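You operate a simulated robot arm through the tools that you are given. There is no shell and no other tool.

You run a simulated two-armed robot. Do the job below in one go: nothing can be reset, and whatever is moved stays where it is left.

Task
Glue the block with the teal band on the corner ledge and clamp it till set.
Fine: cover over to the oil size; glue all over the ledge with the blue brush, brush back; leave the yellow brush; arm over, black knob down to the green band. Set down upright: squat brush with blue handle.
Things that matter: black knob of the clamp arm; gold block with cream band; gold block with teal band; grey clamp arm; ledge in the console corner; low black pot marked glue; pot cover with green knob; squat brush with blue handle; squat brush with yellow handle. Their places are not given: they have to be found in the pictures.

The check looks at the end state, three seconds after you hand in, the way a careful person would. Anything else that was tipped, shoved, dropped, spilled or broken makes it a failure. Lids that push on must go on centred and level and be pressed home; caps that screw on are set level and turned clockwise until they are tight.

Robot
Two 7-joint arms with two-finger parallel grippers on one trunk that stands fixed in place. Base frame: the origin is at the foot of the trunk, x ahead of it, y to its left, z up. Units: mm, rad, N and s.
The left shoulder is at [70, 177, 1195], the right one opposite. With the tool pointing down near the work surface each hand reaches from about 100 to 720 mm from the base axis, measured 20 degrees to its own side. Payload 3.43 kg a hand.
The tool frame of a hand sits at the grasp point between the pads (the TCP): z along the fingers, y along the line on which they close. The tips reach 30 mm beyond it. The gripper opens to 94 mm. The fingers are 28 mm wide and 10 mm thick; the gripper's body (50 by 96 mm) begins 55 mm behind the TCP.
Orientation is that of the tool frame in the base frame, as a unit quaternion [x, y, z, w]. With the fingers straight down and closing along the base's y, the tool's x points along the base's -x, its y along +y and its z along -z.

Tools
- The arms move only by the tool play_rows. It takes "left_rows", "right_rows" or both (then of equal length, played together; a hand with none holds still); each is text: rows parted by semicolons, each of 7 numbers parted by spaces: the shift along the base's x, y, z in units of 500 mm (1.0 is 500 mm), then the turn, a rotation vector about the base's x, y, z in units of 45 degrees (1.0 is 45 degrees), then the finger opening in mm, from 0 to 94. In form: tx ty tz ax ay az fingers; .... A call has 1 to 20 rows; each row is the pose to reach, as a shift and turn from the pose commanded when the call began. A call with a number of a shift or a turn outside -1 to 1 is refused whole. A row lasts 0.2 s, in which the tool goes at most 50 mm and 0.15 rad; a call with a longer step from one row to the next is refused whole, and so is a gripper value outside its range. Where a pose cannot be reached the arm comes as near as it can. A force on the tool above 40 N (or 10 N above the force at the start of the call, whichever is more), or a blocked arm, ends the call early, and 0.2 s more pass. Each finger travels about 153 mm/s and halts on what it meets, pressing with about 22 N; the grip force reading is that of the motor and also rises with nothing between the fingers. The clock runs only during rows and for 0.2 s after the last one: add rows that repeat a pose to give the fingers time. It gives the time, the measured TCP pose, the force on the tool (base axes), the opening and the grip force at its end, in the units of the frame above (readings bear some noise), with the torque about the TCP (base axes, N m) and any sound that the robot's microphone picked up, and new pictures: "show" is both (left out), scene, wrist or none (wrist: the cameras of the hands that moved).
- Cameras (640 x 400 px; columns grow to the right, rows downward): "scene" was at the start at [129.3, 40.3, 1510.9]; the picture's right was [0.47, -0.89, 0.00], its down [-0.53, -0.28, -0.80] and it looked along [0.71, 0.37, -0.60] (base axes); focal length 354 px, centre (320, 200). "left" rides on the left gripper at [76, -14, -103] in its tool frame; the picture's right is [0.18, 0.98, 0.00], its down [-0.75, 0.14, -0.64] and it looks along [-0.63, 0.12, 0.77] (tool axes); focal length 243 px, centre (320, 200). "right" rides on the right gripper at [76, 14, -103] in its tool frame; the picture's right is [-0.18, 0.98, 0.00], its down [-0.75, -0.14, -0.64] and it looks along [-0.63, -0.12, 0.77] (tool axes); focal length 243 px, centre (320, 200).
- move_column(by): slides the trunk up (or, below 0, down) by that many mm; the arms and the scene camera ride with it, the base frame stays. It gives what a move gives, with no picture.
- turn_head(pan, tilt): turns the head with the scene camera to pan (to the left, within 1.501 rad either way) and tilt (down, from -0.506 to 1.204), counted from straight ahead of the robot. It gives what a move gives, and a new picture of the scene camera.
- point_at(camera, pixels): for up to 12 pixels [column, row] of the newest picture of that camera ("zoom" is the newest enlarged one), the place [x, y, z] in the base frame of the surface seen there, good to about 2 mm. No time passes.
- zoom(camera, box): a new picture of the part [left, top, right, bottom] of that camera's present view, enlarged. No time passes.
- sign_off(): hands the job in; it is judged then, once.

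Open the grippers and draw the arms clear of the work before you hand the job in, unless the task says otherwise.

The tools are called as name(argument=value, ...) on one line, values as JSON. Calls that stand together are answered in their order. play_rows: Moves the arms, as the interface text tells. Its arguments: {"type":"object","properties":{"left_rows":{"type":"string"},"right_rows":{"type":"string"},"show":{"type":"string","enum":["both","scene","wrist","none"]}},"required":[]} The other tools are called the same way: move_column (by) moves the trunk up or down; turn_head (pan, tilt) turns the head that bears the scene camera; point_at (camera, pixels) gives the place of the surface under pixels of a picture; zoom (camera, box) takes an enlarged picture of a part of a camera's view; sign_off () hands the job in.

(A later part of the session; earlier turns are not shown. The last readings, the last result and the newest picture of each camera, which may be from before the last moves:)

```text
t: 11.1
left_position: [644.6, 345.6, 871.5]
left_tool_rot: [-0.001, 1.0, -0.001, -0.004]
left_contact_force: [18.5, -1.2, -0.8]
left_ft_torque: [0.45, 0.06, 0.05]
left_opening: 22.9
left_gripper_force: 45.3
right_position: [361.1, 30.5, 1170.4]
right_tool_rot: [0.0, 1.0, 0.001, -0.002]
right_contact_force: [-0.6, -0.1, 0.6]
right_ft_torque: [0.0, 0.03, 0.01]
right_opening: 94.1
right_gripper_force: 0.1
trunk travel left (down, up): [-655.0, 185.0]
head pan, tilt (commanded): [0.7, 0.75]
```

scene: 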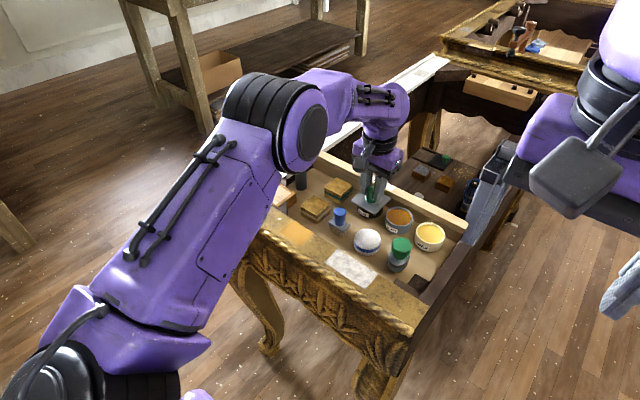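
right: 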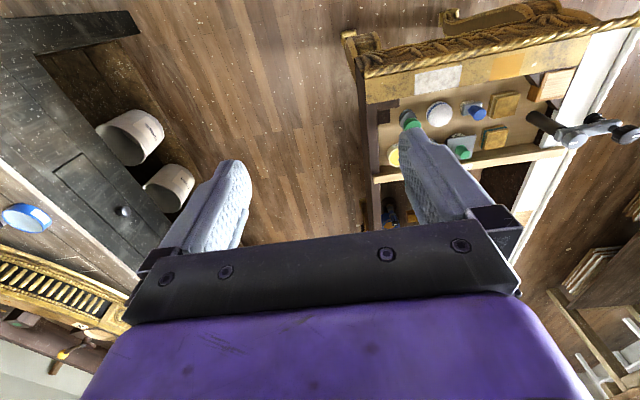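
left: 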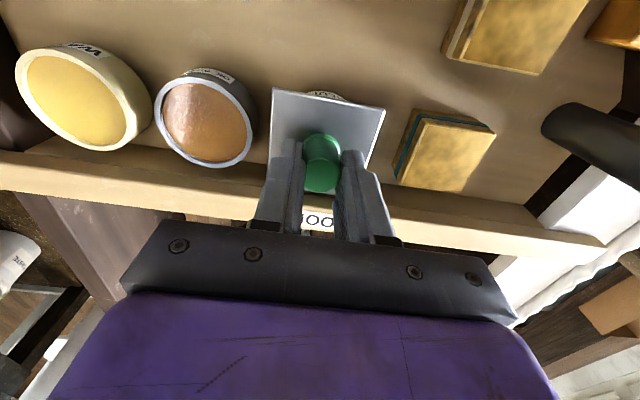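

The vertical load is gone but 18 N remains along x. I ease x by +3 mm and then turn counter-clockwise by a few degrees while watching the torque.

play_rows(left_rows="0.003 0 0 0 0 0 10; 0.006 0 0 0 0 0 10; 0.006 0 0 0 0 0.04 10; 0.006 0 0 0 0 0.08 10; 0.006 0 0 0 0 0.12 10; 0.006 0 0 0 0 0.12 10", show="wrist")

```text
t: 12.5
left_position: [643.1, 345.2, 871.2]
left_tool_rot: [-0.047, 0.999, -0.001, -0.005]
left_contact_force: [1.7, -0.3, 5.5]
left_ft_torque: [0.41, 0.36, 0.05]
left_opening: 22.6
left_gripper_force: 44.5
right_position: [356.2, 29.7, 1171.5]
right_tool_rot: [0.0, 1.0, 0.0, -0.001]
right_contact_force: [-0.2, 0.4, 0.5]
right_ft_torque: [0.04, -0.01, -0.04]
right_opening: 94.0
right_gripper_force: 0.1
trunk travel left (down, up): [-655.0, 185.0]
head pan, tilt (commanded): [0.7, 0.75]
```

left: 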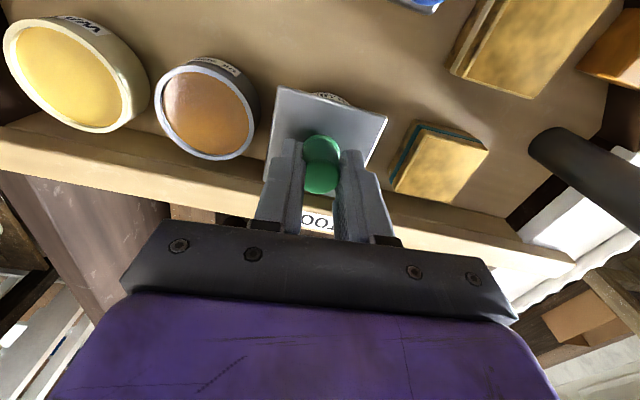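

I check whether the plate turned with the hand by measuring its corners now.

zoom(camera="left", box=[255, 75, 405, 215])

point_at(camera="left", pixels=[[278, 90], [384, 118], [271, 140], [376, 150], [330, 100], [321, 182], [321, 145], [367, 165], [268, 178]])

zoom(camera="scene", box=[345, 165, 405, 225])

```text
2.86 times, centred on (330, 145) of left
```

zoom: 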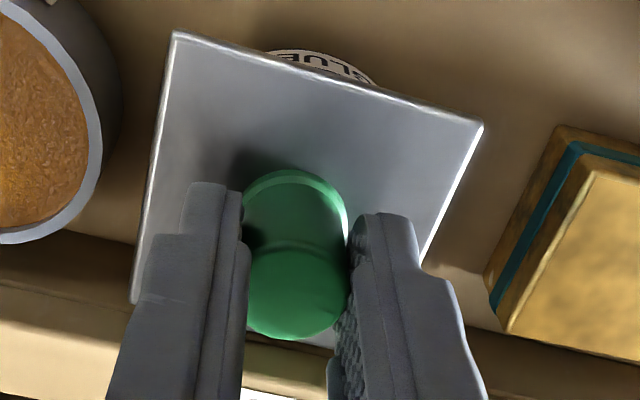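

```text
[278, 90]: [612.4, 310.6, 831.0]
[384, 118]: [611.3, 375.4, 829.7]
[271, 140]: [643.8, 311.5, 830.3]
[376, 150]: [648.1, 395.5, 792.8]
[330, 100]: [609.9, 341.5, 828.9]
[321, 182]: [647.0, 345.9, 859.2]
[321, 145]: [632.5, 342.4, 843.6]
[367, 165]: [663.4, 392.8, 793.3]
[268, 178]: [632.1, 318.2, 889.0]
```

```text
6.67 times, centred on (375, 195) of scene
```

zoom: 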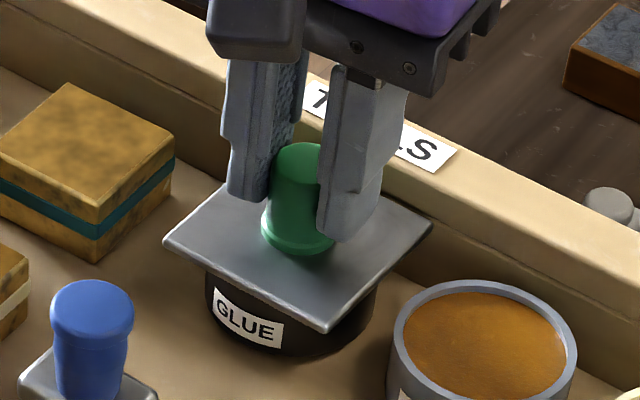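

The plate did not turn with the hand, and the torque reads only 0.05 N m. I turn back the other way in one go and read the torque at once to learn whether the fingers slip or the knob turns.

play_rows(left_rows="0 0 0 0 0 -0.12 10; 0 0 0 0 0 -0.24 10; 0 0 0 0 0 -0.36 10", show="wrist")

```text
t: 13.3
left_position: [643.1, 345.0, 870.0]
left_tool_rot: [0.095, 0.995, -0.001, -0.007]
left_contact_force: [-0.7, -0.9, 1.3]
left_ft_torque: [0.19, 0.08, 0.12]
left_opening: 22.7
left_gripper_force: 44.9
right_position: [357.4, 31.0, 1171.9]
right_tool_rot: [0.0, 1.0, 0.0, -0.001]
right_contact_force: [-0.5, -0.6, -0.4]
right_ft_torque: [-0.01, 0.04, 0.01]
right_opening: 93.9
right_gripper_force: 0.1
trunk travel left (down, up): [-655.0, 185.0]
head pan, tilt (commanded): [0.7, 0.75]
```

left: 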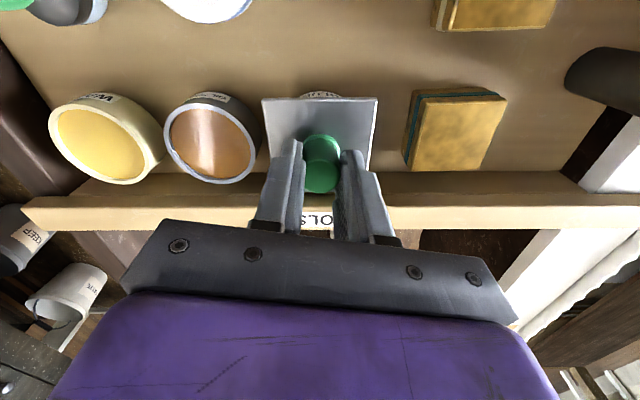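

The plate stays square to the rail while the hand turned 16 degrees clockwise with only 0.12 N m. I zoom in on the knob and plate for any mark or sign of how it is held.

zoom(camera="left", box=[285, 110, 355, 205])

zoom(camera="scene", box=[350, 180, 395, 220])

point_at(camera="left", pixels=[[265, 101], [374, 101], [263, 140], [374, 150], [370, 165], [320, 170], [320, 97]])

```text
4.21 times, centred on (320, 158) of left
```

zoom: 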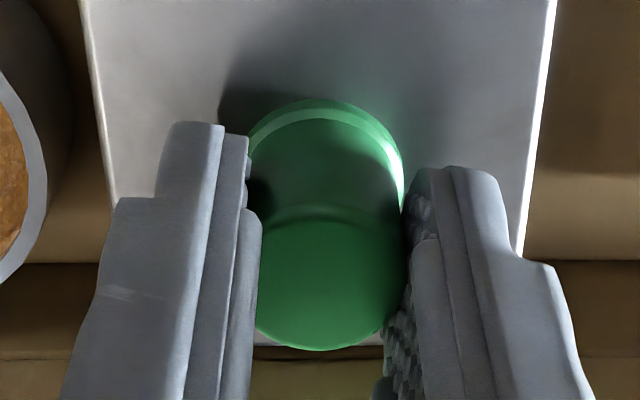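

```text
10.00 times, centred on (372, 200) of scene
```

zoom: 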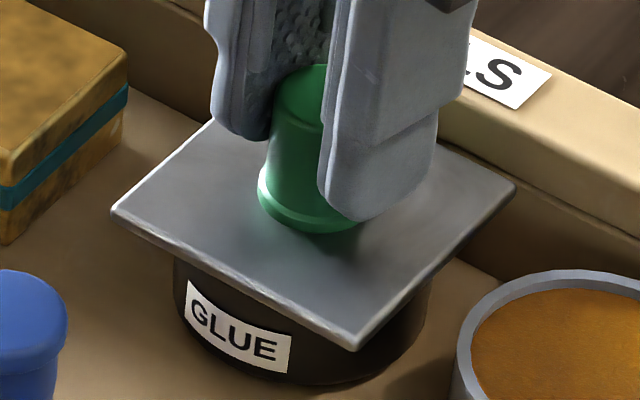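

```text
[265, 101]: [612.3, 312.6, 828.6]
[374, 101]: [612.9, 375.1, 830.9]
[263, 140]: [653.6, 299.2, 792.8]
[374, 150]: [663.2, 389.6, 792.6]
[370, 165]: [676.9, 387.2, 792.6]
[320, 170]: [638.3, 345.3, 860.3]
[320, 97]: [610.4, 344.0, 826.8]
```

I test turning the knob counter-clockwise over a larger angle, watching force, torque and sound.

play_rows(left_rows="0 0 0 0 0 0.17 10; 0 0 0 0 0 0.34 10; 0 0 0 0 0 0.51 10; 0 0 0 0 0 0.68 10; 0 0 0 0 0 0.85 10; 0 0 0 0 0 1.0 10", show="wrist")

```text
t: 14.7
left_position: [643.6, 344.8, 870.4]
left_tool_rot: [-0.294, 0.956, -0.002, -0.005]
left_contact_force: [0.9, -2.5, 0.1]
left_ft_torque: [0.49, 0.11, -0.29]
left_opening: 22.9
left_gripper_force: 45.2
right_position: [357.8, 29.3, 1171.3]
right_tool_rot: [0.0, 1.0, 0.001, -0.001]
right_contact_force: [-0.4, 0.0, 0.6]
right_ft_torque: [0.02, -0.02, -0.01]
right_opening: 94.1
right_gripper_force: 0.0
trunk travel left (down, up): [-655.0, 185.0]
head pan, tilt (commanded): [0.7, 0.75]
```

left: 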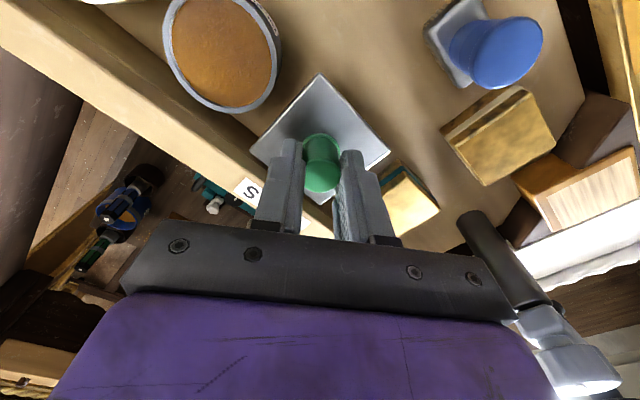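

The torque now reads -0.29 N m. I measure the plate corners to see if it turned.

point_at(camera="left", pixels=[[318, 79], [388, 153], [253, 150], [270, 130], [360, 125], [320, 175], [320, 190]])

zoom(camera="scene", box=[350, 180, 395, 220])

zoom(camera="left", box=[240, 65, 400, 215])

```text
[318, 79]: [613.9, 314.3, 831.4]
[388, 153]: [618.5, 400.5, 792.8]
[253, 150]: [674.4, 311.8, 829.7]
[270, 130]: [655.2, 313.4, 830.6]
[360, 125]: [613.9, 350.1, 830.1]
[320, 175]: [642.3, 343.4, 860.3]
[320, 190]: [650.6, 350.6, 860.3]
```

```text
10.00 times, centred on (372, 200) of scene
```

zoom: 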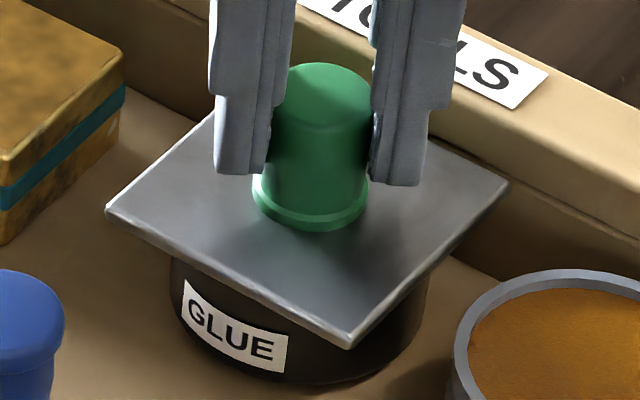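

```text
2.67 times, centred on (320, 140) of left
```

zoom: 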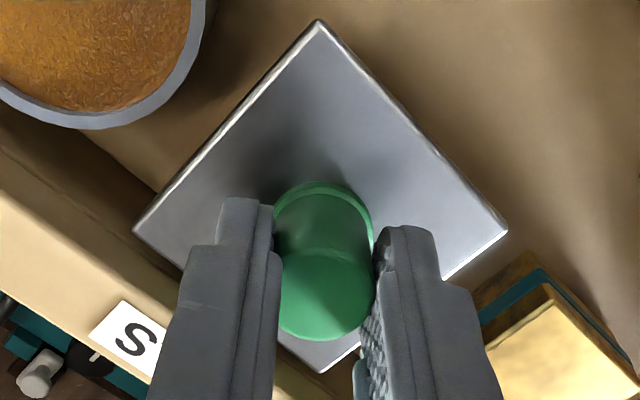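

The plate has not turned at all. I test a slow upward pull in this turned state to see whether the hold has changed.

play_rows(left_rows="0 0 0.002 0 0 0 10; 0 0 0.004 0 0 0 10; 0 0 0.006 0 0 0 10; 0 0 0.008 0 0 0 10; 0 0 0.01 0 0 0 10", show="scene")

```text
t: 15.9
left_position: [643.3, 347.0, 870.9]
left_tool_rot: [-0.293, 0.956, -0.003, -0.01]
left_contact_force: [-7.9, -10.8, -31.0]
left_ft_torque: [-0.39, -0.37, 0.09]
left_opening: 22.5
left_gripper_force: 45.1
right_position: [360.5, 31.3, 1170.4]
right_tool_rot: [0.0, 1.0, 0.001, -0.002]
right_contact_force: [0.4, 0.2, -0.1]
right_ft_torque: [0.02, -0.04, 0.03]
right_opening: 94.1
right_gripper_force: 0.0
trunk travel left (down, up): [-655.0, 185.0]
head pan, tilt (commanded): [0.7, 0.75]
```

scene: 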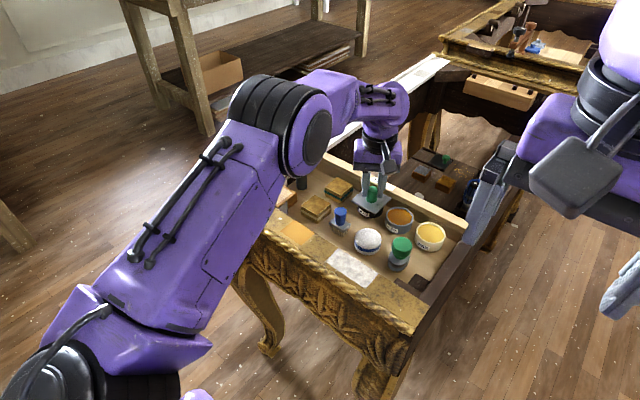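

Still held at 31 N. I relax, open, turn the hand back square and regrasp lower on the knob for a firmer hold, to try gentle rocking with a moderate pull.

play_rows(left_rows="0 0 -0.005 0 0 0 10; 0 0 -0.01 0 0 0 10; 0 0 -0.01 0 0 0 40; 0 0 -0.01 0 0 0 40; 0 0 0.0 0 0 -0.15 40; 0 0 0.0 0 0 -0.3 40; 0 0 0.0 0 0 -0.45 40; 0 0 0.0 0 0 -0.6 40; 0 0 0.0 0 0 -0.76 40; 0 0 0 0 0 -0.76 40", show="wrist")

```text
t: 18.1
left_position: [644.4, 345.4, 874.3]
left_tool_rot: [0.001, 1.0, 0.0, -0.007]
left_contact_force: [0.2, 1.0, 1.1]
left_ft_torque: [0.04, 0.03, 0.0]
left_opening: 40.0
left_gripper_force: 0.1
right_position: [358.0, 29.8, 1171.8]
right_tool_rot: [0.0, 1.0, 0.0, 0.0]
right_contact_force: [-0.1, 0.4, 0.7]
right_ft_torque: [0.01, 0.02, 0.01]
right_opening: 94.0
right_gripper_force: 0.0
trunk travel left (down, up): [-655.0, 185.0]
head pan, tilt (commanded): [0.7, 0.75]
```

left: 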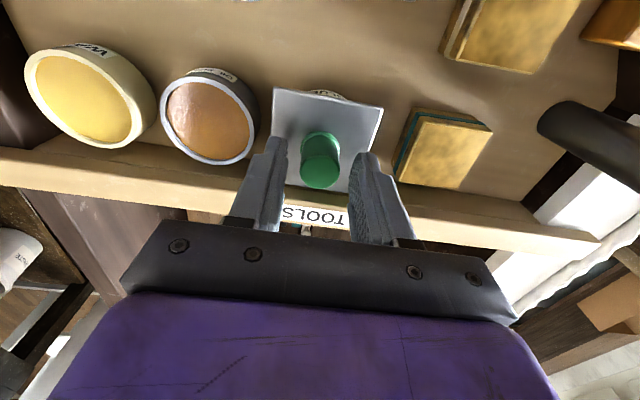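

The hand is open around the knob with a slight 0.8 degree tilt. I square it up, lower to TCP z about 864 and regrasp.

play_rows(left_rows="0 0 -0.008 0 -0.018 0 40; 0 0 -0.016 0 -0.018 0 40; 0 0 -0.020 0 -0.018 0 40; 0 0 -0.020 0 -0.018 0 40; 0 0 -0.020 0 -0.018 0 0; 0 0 -0.020 0 -0.018 0 0; 0 0 -0.020 0 -0.018 0 0", show="wrist")

```text
t: 19.7
left_position: [642.7, 346.1, 866.1]
left_tool_rot: [0.001, 1.0, -0.001, 0.001]
left_contact_force: [-0.4, -0.5, 0.0]
left_ft_torque: [0.61, -0.05, -0.04]
left_opening: 22.9
left_gripper_force: 44.7
right_position: [359.5, 30.5, 1172.6]
right_tool_rot: [0.0, 1.0, -0.001, 0.0]
right_contact_force: [-0.1, 0.4, -0.1]
right_ft_torque: [0.0, -0.02, -0.03]
right_opening: 93.7
right_gripper_force: 0.0
trunk travel left (down, up): [-655.0, 185.0]
head pan, tilt (commanded): [0.7, 0.75]
```

left: 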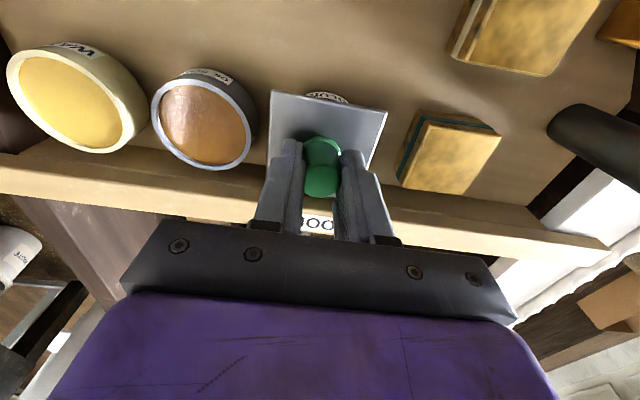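

Good clean grasp with near-zero force. I pull up slowly to just under 40 N with small rocking about x and y.

play_rows(left_rows="0 0 0.003 0 0 0 0; 0 0 0.006 0 0 0 0; 0 0 0.006 0.05 0 0 0; 0 0 0.006 -0.05 0 0 0; 0 0 0.006 0 0.05 0 0; 0 0 0.006 0 -0.05 0 0; 0 0 0.008 0 0 0 0; 0 0 0.008 0.06 0 0 0; 0 0 0.008 -0.06 0 0 0; 0 0 0.009 0 0 0 0", show="wrist")

```text
t: 21.9
left_position: [644.3, 345.3, 868.6]
left_tool_rot: [0.001, 1.0, -0.001, 0.002]
left_contact_force: [0.8, -1.4, -3.2]
left_ft_torque: [0.32, -0.4, -0.02]
left_opening: 23.0
left_gripper_force: 45.6
right_position: [357.7, 29.5, 1170.9]
right_tool_rot: [0.0, 1.0, 0.002, -0.001]
right_contact_force: [0.0, -0.2, -0.3]
right_ft_torque: [-0.01, 0.0, -0.02]
right_opening: 93.9
right_gripper_force: 0.1
trunk travel left (down, up): [-655.0, 185.0]
head pan, tilt (commanded): [0.7, 0.75]
```

left: 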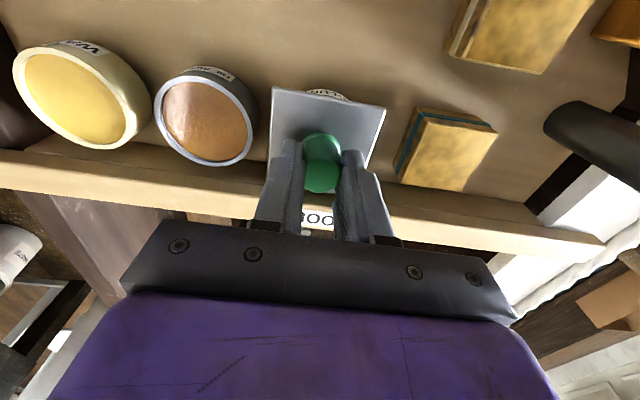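

The force fell to 3 N after rocking; I check if the plate rose or the fingers slipped by measuring the plate and the knob top.

point_at(camera="left", pixels=[[276, 92], [380, 110], [330, 110], [300, 110], [321, 178], [205, 75], [229, 160]])

zoom(camera="scene", box=[350, 180, 395, 220])

```text
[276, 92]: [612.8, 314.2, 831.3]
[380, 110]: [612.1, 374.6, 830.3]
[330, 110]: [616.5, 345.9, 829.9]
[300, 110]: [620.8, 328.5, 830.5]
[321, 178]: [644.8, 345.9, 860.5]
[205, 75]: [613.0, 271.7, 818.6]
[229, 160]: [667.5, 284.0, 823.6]
```

```text
10.00 times, centred on (372, 200) of scene
```

zoom: 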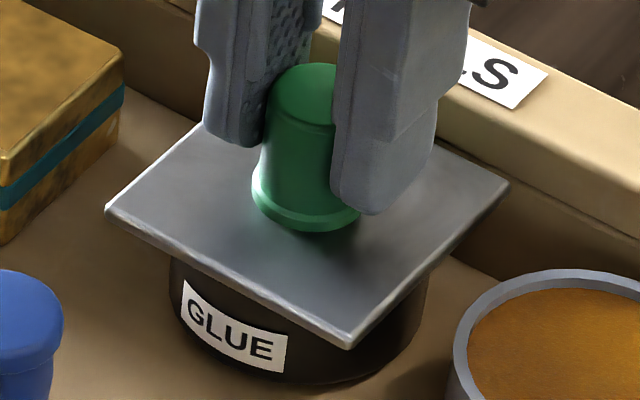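

The plate is still at z 830, so the fingers slipped. I regrasp lower and pull in controlled steps, this time straight up without rocking.

play_rows(left_rows="0 0 0 0 0 0 34; 0 0 -0.006 0 0 0 34; 0 0 -0.012 0 0 0 34; 0 0 -0.014 0 0 0 34; 0 0 -0.014 0 0 0 0; 0 0 -0.014 0 0 0 0; 0 0 -0.014 0 0 0 0; 0 0 -0.010 0 0 0 0; 0 0 -0.006 0 0 0 0; 0 0 -0.004 0 0 0 0; 0 0 -0.003 0 0 0 0; 0 0 -0.002 0 0 0 0; 0 0 -0.002 0 0 0 0", show="none")

```text
t: 24.7
left_position: [642.1, 345.8, 863.4]
left_tool_rot: [0.001, 1.0, -0.002, -0.004]
left_contact_force: [-9.8, -8.5, -34.9]
left_ft_torque: [0.43, 0.3, -0.03]
left_opening: 23.0
left_gripper_force: 45.2
right_position: [359.9, 33.3, 1170.6]
right_tool_rot: [0.0, 1.0, -0.001, -0.002]
right_contact_force: [-0.4, -0.9, 0.6]
right_ft_torque: [-0.02, -0.01, 0.02]
right_opening: 93.9
right_gripper_force: 0.0
trunk travel left (down, up): [-655.0, 185.0]
head pan, tilt (commanded): [0.7, 0.75]
```

35 N pull with no slip now. I go on in small steps, letting the force guard stop me.

play_rows(left_rows="0 0 0.001 0 0 0 0; 0 0 0.002 0 0 0 0; 0 0 0.003 0 0 0 0; 0 0 0.003 0 0 0 0; 0 0 0.003 0 0 0 0", show="none")

```text
t: 25.9
left_position: [643.3, 346.0, 864.0]
left_tool_rot: [0.001, 1.0, -0.002, -0.004]
left_contact_force: [-11.1, -6.9, -33.5]
left_ft_torque: [0.55, 0.4, 0.0]
left_opening: 22.7
left_gripper_force: 44.9
right_position: [361.9, 32.6, 1169.6]
right_tool_rot: [0.0, 1.0, 0.0, -0.002]
right_contact_force: [0.0, 0.0, -0.8]
right_ft_torque: [-0.02, 0.01, -0.01]
right_opening: 93.7
right_gripper_force: 0.1
trunk travel left (down, up): [-655.0, 185.0]
head pan, tilt (commanded): [0.7, 0.75]
```

The hold tops out near 34 N, so it won't be pulled off. I relax, open the fingers and look closely at the knob's top for marks, to tell whether the knob itself turns.

play_rows(left_rows="0 0 -0.005 0 0 0 0; 0 0 -0.01 0 0 0 0; 0 0 -0.012 0 0 0 0; 0 0 -0.012 0 0 0 60; 0 0 -0.004 0 0 0 60; 0 0 0.03 0 0 0 60; 0 0 0.06 0 0 0 60; 0 0 0.06 0 0 0 60", show="wrist")

zoom(camera="left", box=[300, 100, 345, 150])

```text
t: 27.7
left_position: [643.5, 344.1, 900.5]
left_tool_rot: [0.001, 1.0, -0.002, 0.001]
left_contact_force: [-0.1, 0.1, 0.3]
left_ft_torque: [-0.03, 0.03, 0.0]
left_opening: 60.3
left_gripper_force: 0.0
right_position: [357.7, 30.3, 1171.9]
right_tool_rot: [0.0, 1.0, 0.0, -0.001]
right_contact_force: [0.7, 0.0, 0.1]
right_ft_torque: [0.0, 0.0, 0.0]
right_opening: 94.0
right_gripper_force: 0.0
trunk travel left (down, up): [-655.0, 185.0]
head pan, tilt (commanded): [0.7, 0.75]
```

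left: 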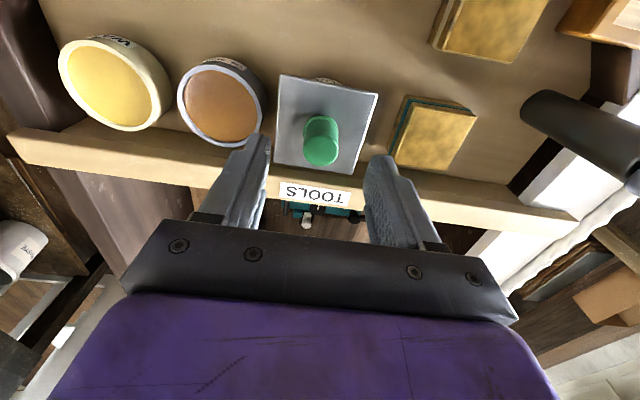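

```text
8.00 times, centred on (322, 125) of left
```

zoom: 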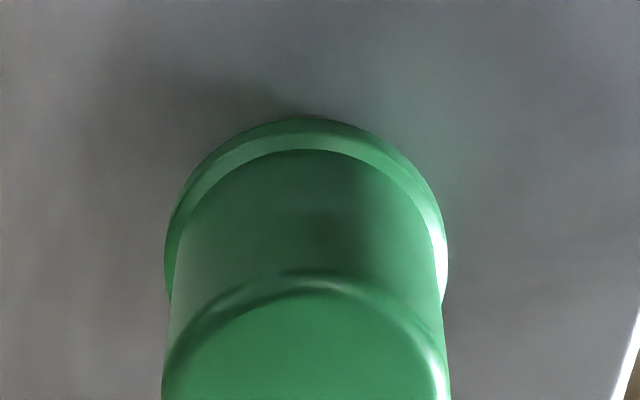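

The knob is featureless. A twist through the plate's flat edges would carry far more torque than the smooth round knob, so I open to 70 mm and straddle the plate edges with the tips kept just above the neighbouring pot rim (z 824).

play_rows(left_rows="0 0 0.01 0 0 0 70; 0 0 0 0 0 0 70; 0 0 -0.04 0 0 0 70; 0 0 -0.07 0 0 0 70; 0 0 -0.07 0 0 0 70", show="both")

zoom(camera="scene", box=[345, 170, 405, 220])

zoom(camera="left", box=[220, 70, 420, 230])

```text
t: 28.9
left_position: [643.9, 344.5, 866.3]
left_tool_rot: [0.001, 1.0, -0.001, 0.0]
left_contact_force: [0.2, -0.9, 0.4]
left_ft_torque: [0.01, -0.03, -0.02]
left_opening: 70.2
left_gripper_force: 0.1
right_position: [357.2, 30.4, 1171.5]
right_tool_rot: [0.0, 1.0, 0.0, 0.0]
right_contact_force: [0.0, -0.6, -1.5]
right_ft_torque: [-0.01, 0.0, 0.0]
right_opening: 94.0
right_gripper_force: 0.2
trunk travel left (down, up): [-655.0, 185.0]
head pan, tilt (commanded): [0.7, 0.75]
```

scene: 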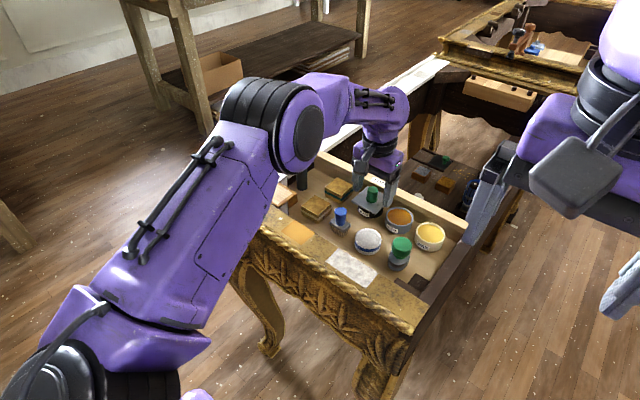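
left: 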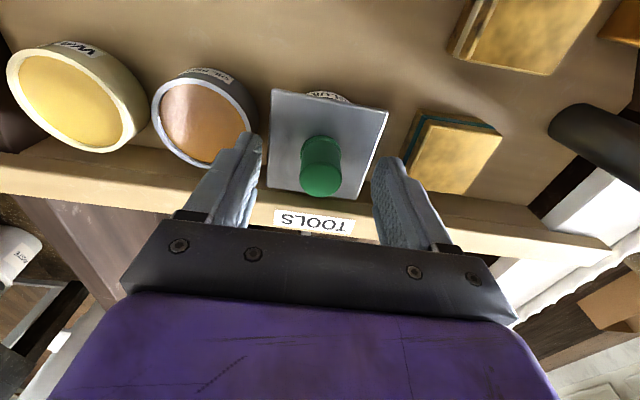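

```text
8.00 times, centred on (375, 195) of scene
```

zoom: 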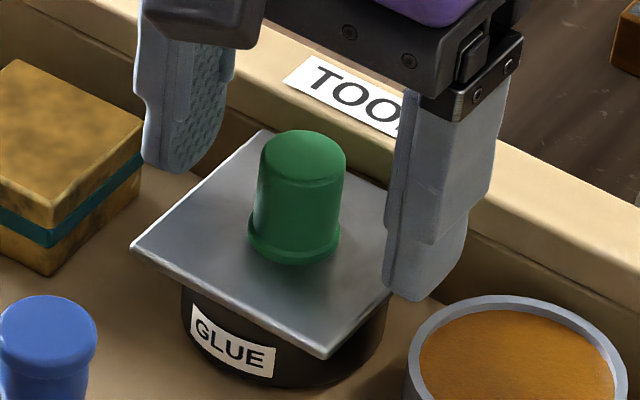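

```text
2.50 times, centred on (320, 150) of left
```

zoom: 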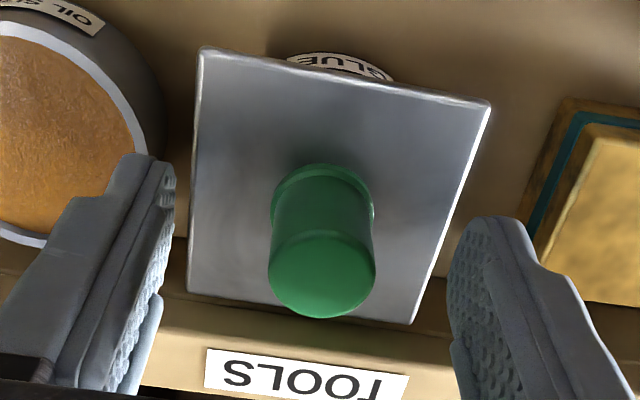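

The fingers straddle the plate with clearance on both sides; tips are at z 836. I lower 11 mm more so the pads face the plate's edges, then close gently.

play_rows(left_rows="0 0.001 -0.01 0 0 0 70; 0 0.001 -0.018 0 0 0 70; 0 0.001 -0.022 0 0 0 70; 0 0.001 -0.022 0 0 0 70; 0 0.001 -0.022 0 0 0 60; 0 0.001 -0.022 0 0 0 60; 0 0.001 -0.022 0 0 0 60", show="wrist")

zoom(camera="scene", box=[345, 170, 405, 220])

```text
t: 30.5
left_position: [643.6, 345.6, 855.5]
left_tool_rot: [0.001, 1.0, -0.001, 0.0]
left_contact_force: [-1.3, -2.6, -2.0]
left_ft_torque: [-0.22, -0.24, 0.41]
left_opening: 67.1
left_gripper_force: 44.7
right_position: [356.6, 29.6, 1172.1]
right_tool_rot: [0.0, 1.0, 0.001, -0.001]
right_contact_force: [-0.7, 0.6, -0.2]
right_ft_torque: [-0.01, -0.02, 0.03]
right_opening: 94.0
right_gripper_force: 0.0
trunk travel left (down, up): [-655.0, 185.0]
head pan, tilt (commanded): [0.7, 0.75]
```

left: 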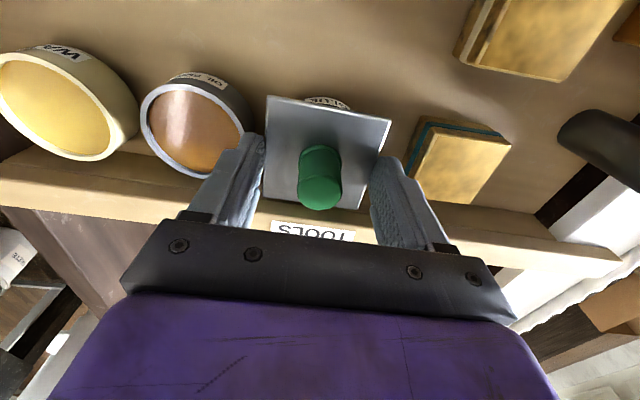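

```text
8.00 times, centred on (375, 195) of scene
```

zoom: 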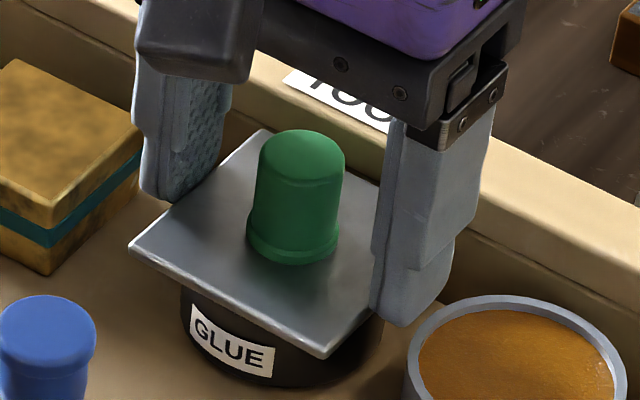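

The pads hold the plate edges (opening 67 mm). I twist gently, a few degrees each way, and read the torque.

play_rows(left_rows="0 0 0 0 0 0.03 60; 0 0 0 0 0 0.06 60; 0 0 0 0 0 0.09 60; 0 0 0 0 0 0.12 60; 0 0 0 0 0 0.12 60", show="wrist")

zoom(camera="scene", box=[345, 170, 405, 220])

```text
t: 31.7
left_position: [641.8, 345.6, 854.5]
left_tool_rot: [-0.045, 0.999, -0.001, 0.002]
left_contact_force: [1.1, -0.8, 2.6]
left_ft_torque: [0.14, 0.16, -2.67]
left_opening: 69.7
left_gripper_force: 45.6
right_position: [357.1, 30.0, 1171.3]
right_tool_rot: [-0.001, 1.0, 0.001, 0.0]
right_contact_force: [0.4, -0.4, -0.2]
right_ft_torque: [-0.03, 0.01, 0.04]
right_opening: 94.1
right_gripper_force: 0.0
trunk travel left (down, up): [-655.0, 185.0]
head pan, tilt (commanded): [0.7, 0.75]
```

left: 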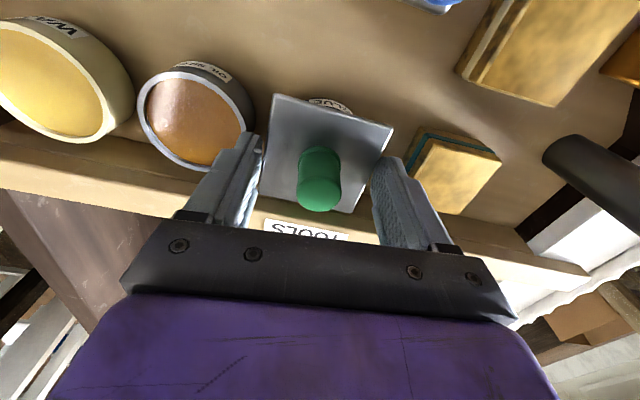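

```text
8.00 times, centred on (375, 195) of scene
```

zoom: 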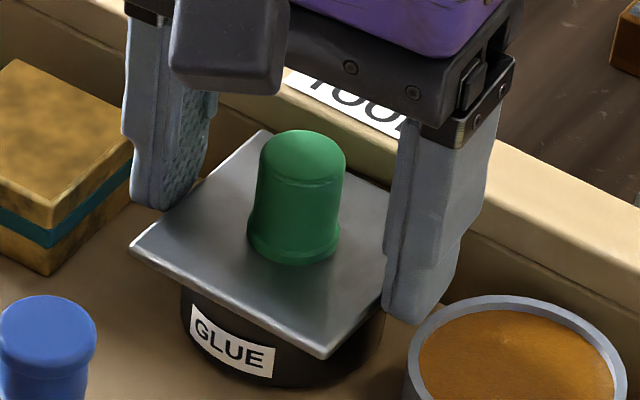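

The plate resisted 2.7 N m without moving, so it is locked rather than stuck. I undo the twist and open; next I will test whether the knob itself is a turning lock.

play_rows(left_rows="0 0 0 0 0 -0.06 60; 0 0 0 0 0 -0.12 70; 0 0 0 0 0 -0.12 70; 0 0 0.02 0 0 -0.12 70; 0 0 0.04 0 0 -0.12 40; 0 0 0.018 0 0 -0.12 34; 0 0 0.018 0 0 -0.12 34; 0 0 0.018 0 0 -0.12 0; 0 0 0.018 0 0 -0.12 0; 0 0 0.018 0 0 -0.12 0", show="wrist")

```text
t: 33.9
left_position: [642.8, 346.6, 862.6]
left_tool_rot: [0.001, 1.0, -0.001, 0.001]
left_contact_force: [-0.2, -2.4, -3.8]
left_ft_torque: [0.38, -0.3, 0.0]
left_opening: 23.4
left_gripper_force: 45.1
right_position: [358.8, 29.9, 1171.0]
right_tool_rot: [-0.001, 1.0, 0.0, -0.001]
right_contact_force: [-0.5, -0.3, 0.1]
right_ft_torque: [-0.03, -0.01, 0.0]
right_opening: 94.0
right_gripper_force: 0.1
trunk travel left (down, up): [-655.0, 185.0]
head pan, tilt (commanded): [0.7, 0.75]
```

left: 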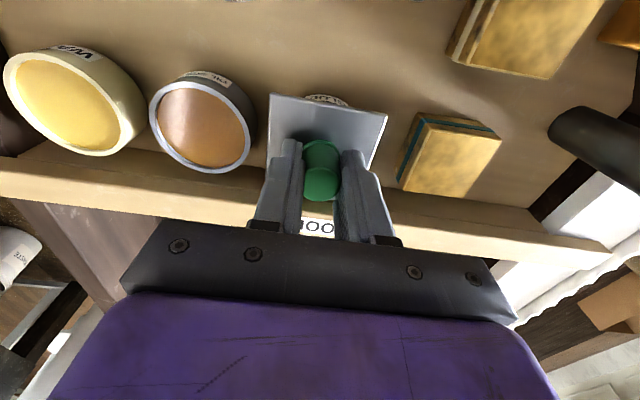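

I hold the knob firmly again. I turn it counter-clockwise 45 degrees and read the torque at once.

play_rows(left_rows="0 0 0 0 0 0.1 0; 0 0 0 0 0 0.2 0", show="none")

play_rows(left_rows="0 0 0 0 0 0.1 0; 0 0 0 0 0 0.2 0", show="none")

play_rows(left_rows="0 0 0 0 0 0.15 0; 0 0 0 0 0 0.3 0; 0 0 0 0 0 0.45 0; 0 0 0 0 0 0.6 0", show="none")

```text
t: 34.5
left_position: [642.2, 344.8, 863.0]
left_tool_rot: [-0.078, 0.997, -0.001, 0.003]
left_contact_force: [-0.6, -2.5, -0.2]
left_ft_torque: [0.44, 0.27, -0.17]
left_opening: 22.8
left_gripper_force: 44.8
right_position: [356.2, 30.4, 1171.1]
right_tool_rot: [0.0, 1.0, 0.0, 0.001]
right_contact_force: [-0.8, -0.1, 0.0]
right_ft_torque: [0.01, -0.02, 0.01]
right_opening: 94.1
right_gripper_force: 0.0
trunk travel left (down, up): [-655.0, 185.0]
head pan, tilt (commanded): [0.7, 0.75]
```

```text
t: 35.1
left_position: [643.0, 345.4, 863.3]
left_tool_rot: [-0.157, 0.988, -0.001, 0.002]
left_contact_force: [0.6, -1.9, 0.8]
left_ft_torque: [0.03, 0.13, -0.61]
left_opening: 23.0
left_gripper_force: 45.2
right_position: [356.6, 29.1, 1172.3]
right_tool_rot: [0.001, 1.0, 0.001, 0.0]
right_contact_force: [-0.1, 0.4, -0.2]
right_ft_torque: [-0.02, -0.06, 0.01]
right_opening: 93.9
right_gripper_force: 0.0
trunk travel left (down, up): [-655.0, 185.0]
head pan, tilt (commanded): [0.7, 0.75]
```

```text
t: 36.1
left_position: [643.9, 345.7, 863.5]
left_tool_rot: [-0.383, 0.924, 0.0, 0.002]
left_contact_force: [3.1, -4.6, 1.3]
left_ft_torque: [0.07, 0.12, -0.39]
left_opening: 22.6
left_gripper_force: 45.1
right_position: [357.8, 29.8, 1172.0]
right_tool_rot: [0.0, 1.0, 0.001, -0.001]
right_contact_force: [-0.1, 0.4, 0.6]
right_ft_torque: [-0.04, 0.0, -0.01]
right_opening: 93.9
right_gripper_force: 0.1
trunk travel left (down, up): [-655.0, 185.0]
head pan, tilt (commanded): [0.7, 0.75]
```

The torque levels off near 0.4-0.6 N m, which is finger slip, so the knob is solid with the plate. I turn back and test whether the cover slides sideways instead, with small shifts along x and y.

play_rows(left_rows="0 0 0 0 0 -0.15 30; 0 0 0 0 0 -0.3 34; 0 0 0 0 0 -0.45 34; 0 0 0 0 0 -0.6 34; 0 0 0 0 0 -0.75 34; 0 0 0 0 0 -0.9 34; 0 0 0 0 0 -1.0 34; 0 0 0 0 0 -1.0 34; 0 0 0 0 0 -1.0 0; 0 0 0 0 0 -1.0 0; 0 0 0 0 0 -1.0 0", show="none")

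play_rows(left_rows="-0.003 0 0 0 0 0 0; -0.006 0 0 0 0 0 0; -0.008 0 0 0 0 0 0; -0.008 0 0 0 0 0 0", show="none")

play_rows(left_rows="0.008 0 0 0 0 0 0; 0.008 -0.003 0 0 0 0 0; 0.008 -0.006 0 0 0 0 0; 0.008 -0.008 0 0 0 0 0; 0.008 -0.008 0 0 0 0 0", show="none")

play_rows(left_rows="0 0.008 0 0 0 0 0; 0 0.012 0 0 0 0 0; 0 0.016 0 0 0 0 0; 0 0.016 0 0 0 0 0", show="none")

play_rows(left_rows="0 -0.008 0 0 0 0 0; 0.004 -0.008 0 0 0 0 0; 0.008 -0.008 0 0 0 0 0; 0.008 -0.008 0 0 0 0 0", show="wrist")

```text
t: 38.5
left_position: [642.5, 344.7, 863.7]
left_tool_rot: [0.0, 1.0, -0.001, 0.001]
left_contact_force: [-1.2, -1.4, -0.5]
left_ft_torque: [0.42, -0.06, -0.1]
left_opening: 23.0
left_gripper_force: 44.9
right_position: [357.6, 30.4, 1171.8]
right_tool_rot: [0.0, 1.0, 0.001, 0.0]
right_contact_force: [-0.6, 0.3, -0.7]
right_ft_torque: [-0.01, -0.01, 0.0]
right_opening: 94.2
right_gripper_force: 0.0
trunk travel left (down, up): [-655.0, 185.0]
head pan, tilt (commanded): [0.7, 0.75]
```

```text
t: 39.5
left_position: [643.3, 345.7, 864.3]
left_tool_rot: [0.0, 1.0, -0.001, 0.003]
left_contact_force: [22.3, -1.6, 2.4]
left_ft_torque: [0.43, -0.86, -0.02]
left_opening: 23.3
left_gripper_force: 45.2
right_position: [360.5, 30.0, 1170.7]
right_tool_rot: [0.0, 1.0, 0.0, -0.002]
right_contact_force: [0.5, 0.8, -0.5]
right_ft_torque: [0.01, -0.03, 0.0]
right_opening: 93.9
right_gripper_force: 0.1
trunk travel left (down, up): [-655.0, 185.0]
head pan, tilt (commanded): [0.7, 0.75]
```

```text
t: 40.7
left_position: [643.5, 343.6, 862.9]
left_tool_rot: [0.001, 1.0, -0.001, -0.001]
left_contact_force: [-1.9, 0.0, -1.8]
left_ft_torque: [0.49, 0.19, -0.12]
left_opening: 23.1
left_gripper_force: 45.3
right_position: [357.7, 31.0, 1170.6]
right_tool_rot: [0.0, 1.0, 0.0, -0.001]
right_contact_force: [0.8, -0.3, 0.4]
right_ft_torque: [-0.01, 0.0, 0.01]
right_opening: 94.1
right_gripper_force: 0.0
trunk travel left (down, up): [-655.0, 185.0]
head pan, tilt (commanded): [0.7, 0.75]
```

```text
t: 41.7
left_position: [642.6, 345.7, 863.1]
left_tool_rot: [0.002, 1.0, -0.002, 0.0]
left_contact_force: [-9.6, -24.4, -14.6]
left_ft_torque: [0.13, -0.62, -0.14]
left_opening: 23.1
left_gripper_force: 44.4
right_position: [359.3, 27.5, 1171.7]
right_tool_rot: [0.0, 1.0, 0.002, -0.001]
right_contact_force: [0.9, 0.3, -0.5]
right_ft_torque: [0.0, -0.01, 0.02]
right_opening: 93.9
right_gripper_force: 0.0
trunk travel left (down, up): [-655.0, 185.0]
head pan, tilt (commanded): [0.7, 0.75]
```

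```text
t: 42.7
left_position: [642.5, 345.9, 862.2]
left_tool_rot: [0.002, 1.0, 0.001, -0.002]
left_contact_force: [-30.8, -10.7, -15.0]
left_ft_torque: [0.41, 0.57, -0.02]
left_opening: 23.3
left_gripper_force: 44.9
right_position: [354.5, 30.6, 1172.7]
right_tool_rot: [0.001, 1.0, 0.001, 0.002]
right_contact_force: [0.4, -0.2, 0.6]
right_ft_torque: [-0.02, 0.03, -0.01]
right_opening: 94.0
right_gripper_force: 0.0
trunk travel left (down, up): [-655.0, 185.0]
head pan, tilt (commanded): [0.7, 0.75]
```

left: 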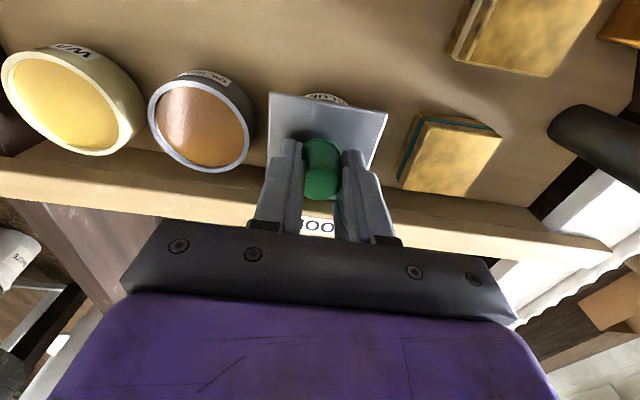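

Interesting: shifts along -x, +x and +y met 22-31 N, but the shift along -y met no force at all. I ease the x load and move the knob further toward -y (toward the oil size pot) to see whether the cover slides that way.

play_rows(left_rows="-0.004 0 0 0 0 0 0; -0.008 0 0 0 0 0 0; -0.008 -0.004 0 0 0 0 0; -0.008 -0.008 0 0 0 0 0; -0.008 -0.012 0 0 0 0 0; -0.008 -0.016 0 0 0 0 0; -0.008 -0.016 0 0 0 0 0", show="wrist")

point_at(camera="left", pixels=[[274, 98], [384, 118], [320, 100], [321, 185], [330, 97]])

zoom(camera="scene", box=[345, 170, 405, 220])

```text
t: 44.3
left_position: [643.3, 336.6, 863.7]
left_tool_rot: [0.0, 1.0, -0.002, 0.002]
left_contact_force: [-1.3, 0.4, -7.3]
left_ft_torque: [0.47, -0.04, -0.01]
left_opening: 23.4
left_gripper_force: 45.1
right_position: [357.1, 30.6, 1171.9]
right_tool_rot: [-0.001, 1.0, 0.0, -0.001]
right_contact_force: [-0.4, -0.6, -0.7]
right_ft_torque: [0.0, 0.03, 0.05]
right_opening: 93.9
right_gripper_force: 0.0
trunk travel left (down, up): [-655.0, 185.0]
head pan, tilt (commanded): [0.7, 0.75]
```

left: 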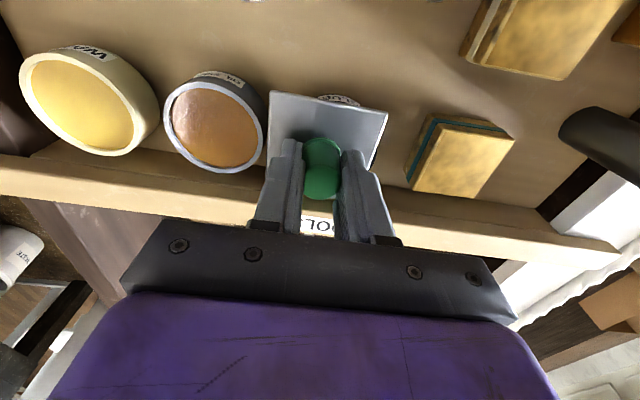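

```text
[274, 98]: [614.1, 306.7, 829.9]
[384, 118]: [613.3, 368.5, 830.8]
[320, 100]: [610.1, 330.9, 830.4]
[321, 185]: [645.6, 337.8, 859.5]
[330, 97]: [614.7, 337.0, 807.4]
```

```text
8.00 times, centred on (375, 195) of scene
```

zoom: 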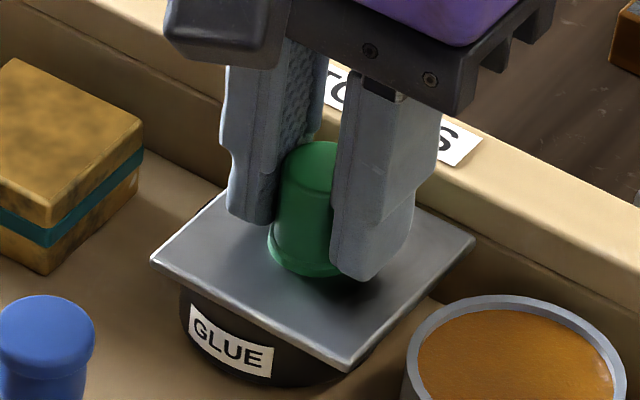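

The cover slides freely toward -y; the plate moved with the hand. I ease z a little and keep sliding it toward the oil size pot centre (y about 270).

play_rows(left_rows="0 -0.01 -0.002 0 0 0 0; 0 -0.024 -0.002 0 0 0 0; 0 -0.038 -0.002 0 0 0 0; 0 -0.052 -0.002 0 0 0 0; 0 -0.066 -0.002 0 0 0 0; 0 -0.08 -0.002 0 0 0 0; 0 -0.094 -0.002 0 0 0 0; 0 -0.108 -0.002 0 0 0 0; 0 -0.118 -0.002 0 0 0 0; 0 -0.118 -0.002 0 0 0 0", show="wrist")

zoom(camera="scene", box=[345, 170, 425, 240])

```text
t: 46.5
left_position: [643.8, 277.0, 865.1]
left_tool_rot: [0.0, 1.0, -0.001, 0.003]
left_contact_force: [10.5, 0.3, 19.3]
left_ft_torque: [0.43, -0.01, 0.07]
left_opening: 23.3
left_gripper_force: 44.7
right_position: [356.5, 29.6, 1172.2]
right_tool_rot: [-0.001, 1.0, 0.001, 0.0]
right_contact_force: [0.4, -0.2, 0.0]
right_ft_torque: [0.0, 0.01, -0.02]
right_opening: 94.0
right_gripper_force: 0.1
trunk travel left (down, up): [-655.0, 185.0]
head pan, tilt (commanded): [0.7, 0.75]
```

left: 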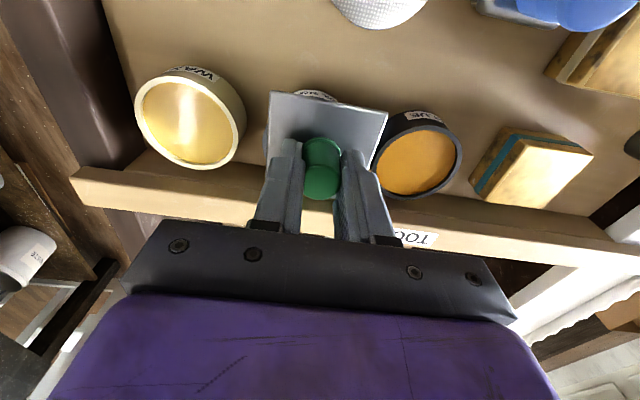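

```text
5.71 times, centred on (385, 205) of scene
```

zoom: 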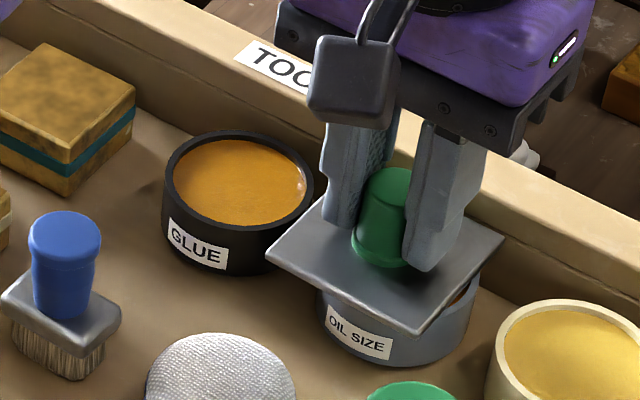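

The glue pot is open and the cover is at y 277. I ease the x and z loads and slide the last 7 mm, watching for an end stop.

play_rows(left_rows="0.002 0 0.004 0 0 0 0; 0.003 -0.004 0.006 0 0 0 0; 0.003 -0.008 0.006 0 0 0 0; 0.003 -0.012 0.006 0 0 0 0; 0.003 -0.014 0.006 0 0 0 0; 0.003 -0.014 0.006 0 0 0 0", show="wrist")

point_at(camera="left", pixels=[[274, 98], [384, 115], [321, 185], [416, 160], [395, 150], [440, 150], [416, 132]])

zoom(camera="scene", box=[345, 170, 425, 240])

```text
t: 47.9
left_position: [645.1, 273.2, 863.2]
left_tool_rot: [0.002, 1.0, -0.001, 0.0]
left_contact_force: [-8.8, -0.9, -8.7]
left_ft_torque: [0.48, -0.01, -0.05]
left_opening: 23.0
left_gripper_force: 45.0
right_position: [357.5, 29.9, 1171.0]
right_tool_rot: [0.0, 1.0, -0.001, 0.0]
right_contact_force: [0.3, 0.3, 0.0]
right_ft_torque: [-0.01, 0.0, 0.01]
right_opening: 94.1
right_gripper_force: 0.0
trunk travel left (down, up): [-655.0, 185.0]
head pan, tilt (commanded): [0.7, 0.75]
```

left: 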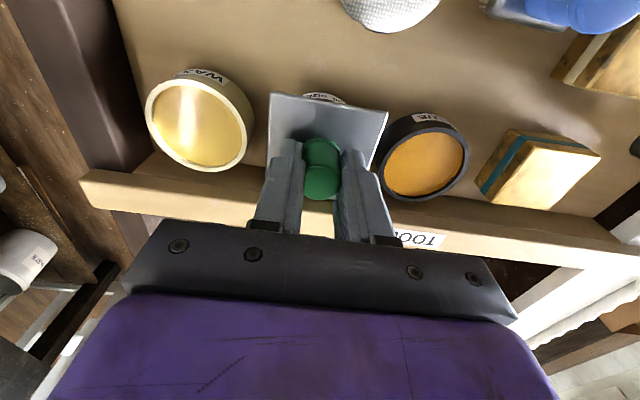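

```text
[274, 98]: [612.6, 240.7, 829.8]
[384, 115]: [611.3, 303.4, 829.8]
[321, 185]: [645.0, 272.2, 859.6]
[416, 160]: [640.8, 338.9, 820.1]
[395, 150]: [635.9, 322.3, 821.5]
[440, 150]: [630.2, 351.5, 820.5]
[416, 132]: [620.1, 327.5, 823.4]
```

```text
5.71 times, centred on (385, 205) of scene
```

zoom: 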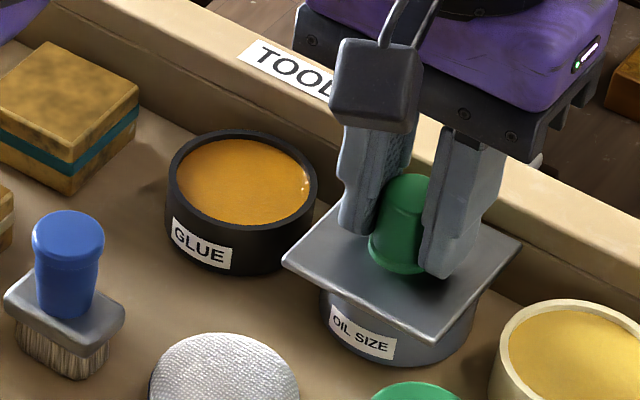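

The plate now spans y 240-304, nearly centred on the oil pot (270). I nudge further in small steps to find the end of travel.

play_rows(left_rows="-0.001 -0.002 -0.001 0 0 0 0; -0.001 -0.004 -0.001 0 0 0 0; -0.001 -0.006 -0.001 0 0 0 0; -0.001 -0.006 -0.001 0 0 0 0", show="wrist")

point_at(camera="left", pixels=[[274, 98], [384, 115], [321, 185], [316, 96]])

```text
t: 48.9
left_position: [643.2, 270.7, 864.6]
left_tool_rot: [0.001, 1.0, -0.002, -0.001]
left_contact_force: [-13.1, 0.7, -12.6]
left_ft_torque: [0.51, 0.55, 0.0]
left_opening: 23.1
left_gripper_force: 45.2
right_position: [356.1, 31.9, 1171.4]
right_tool_rot: [0.0, 1.0, 0.0, 0.0]
right_contact_force: [0.3, 0.2, 0.5]
right_ft_torque: [0.01, -0.03, -0.01]
right_opening: 93.9
right_gripper_force: 0.0
trunk travel left (down, up): [-655.0, 185.0]
head pan, tilt (commanded): [0.7, 0.75]
```

left: 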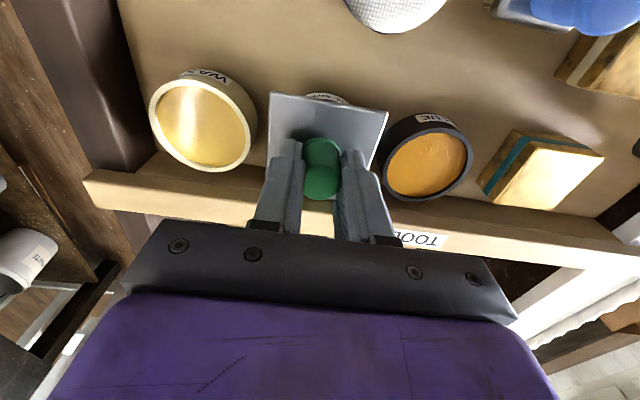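

```text
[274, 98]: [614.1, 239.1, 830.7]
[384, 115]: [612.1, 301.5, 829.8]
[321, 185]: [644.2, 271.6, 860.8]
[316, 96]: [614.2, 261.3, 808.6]
```

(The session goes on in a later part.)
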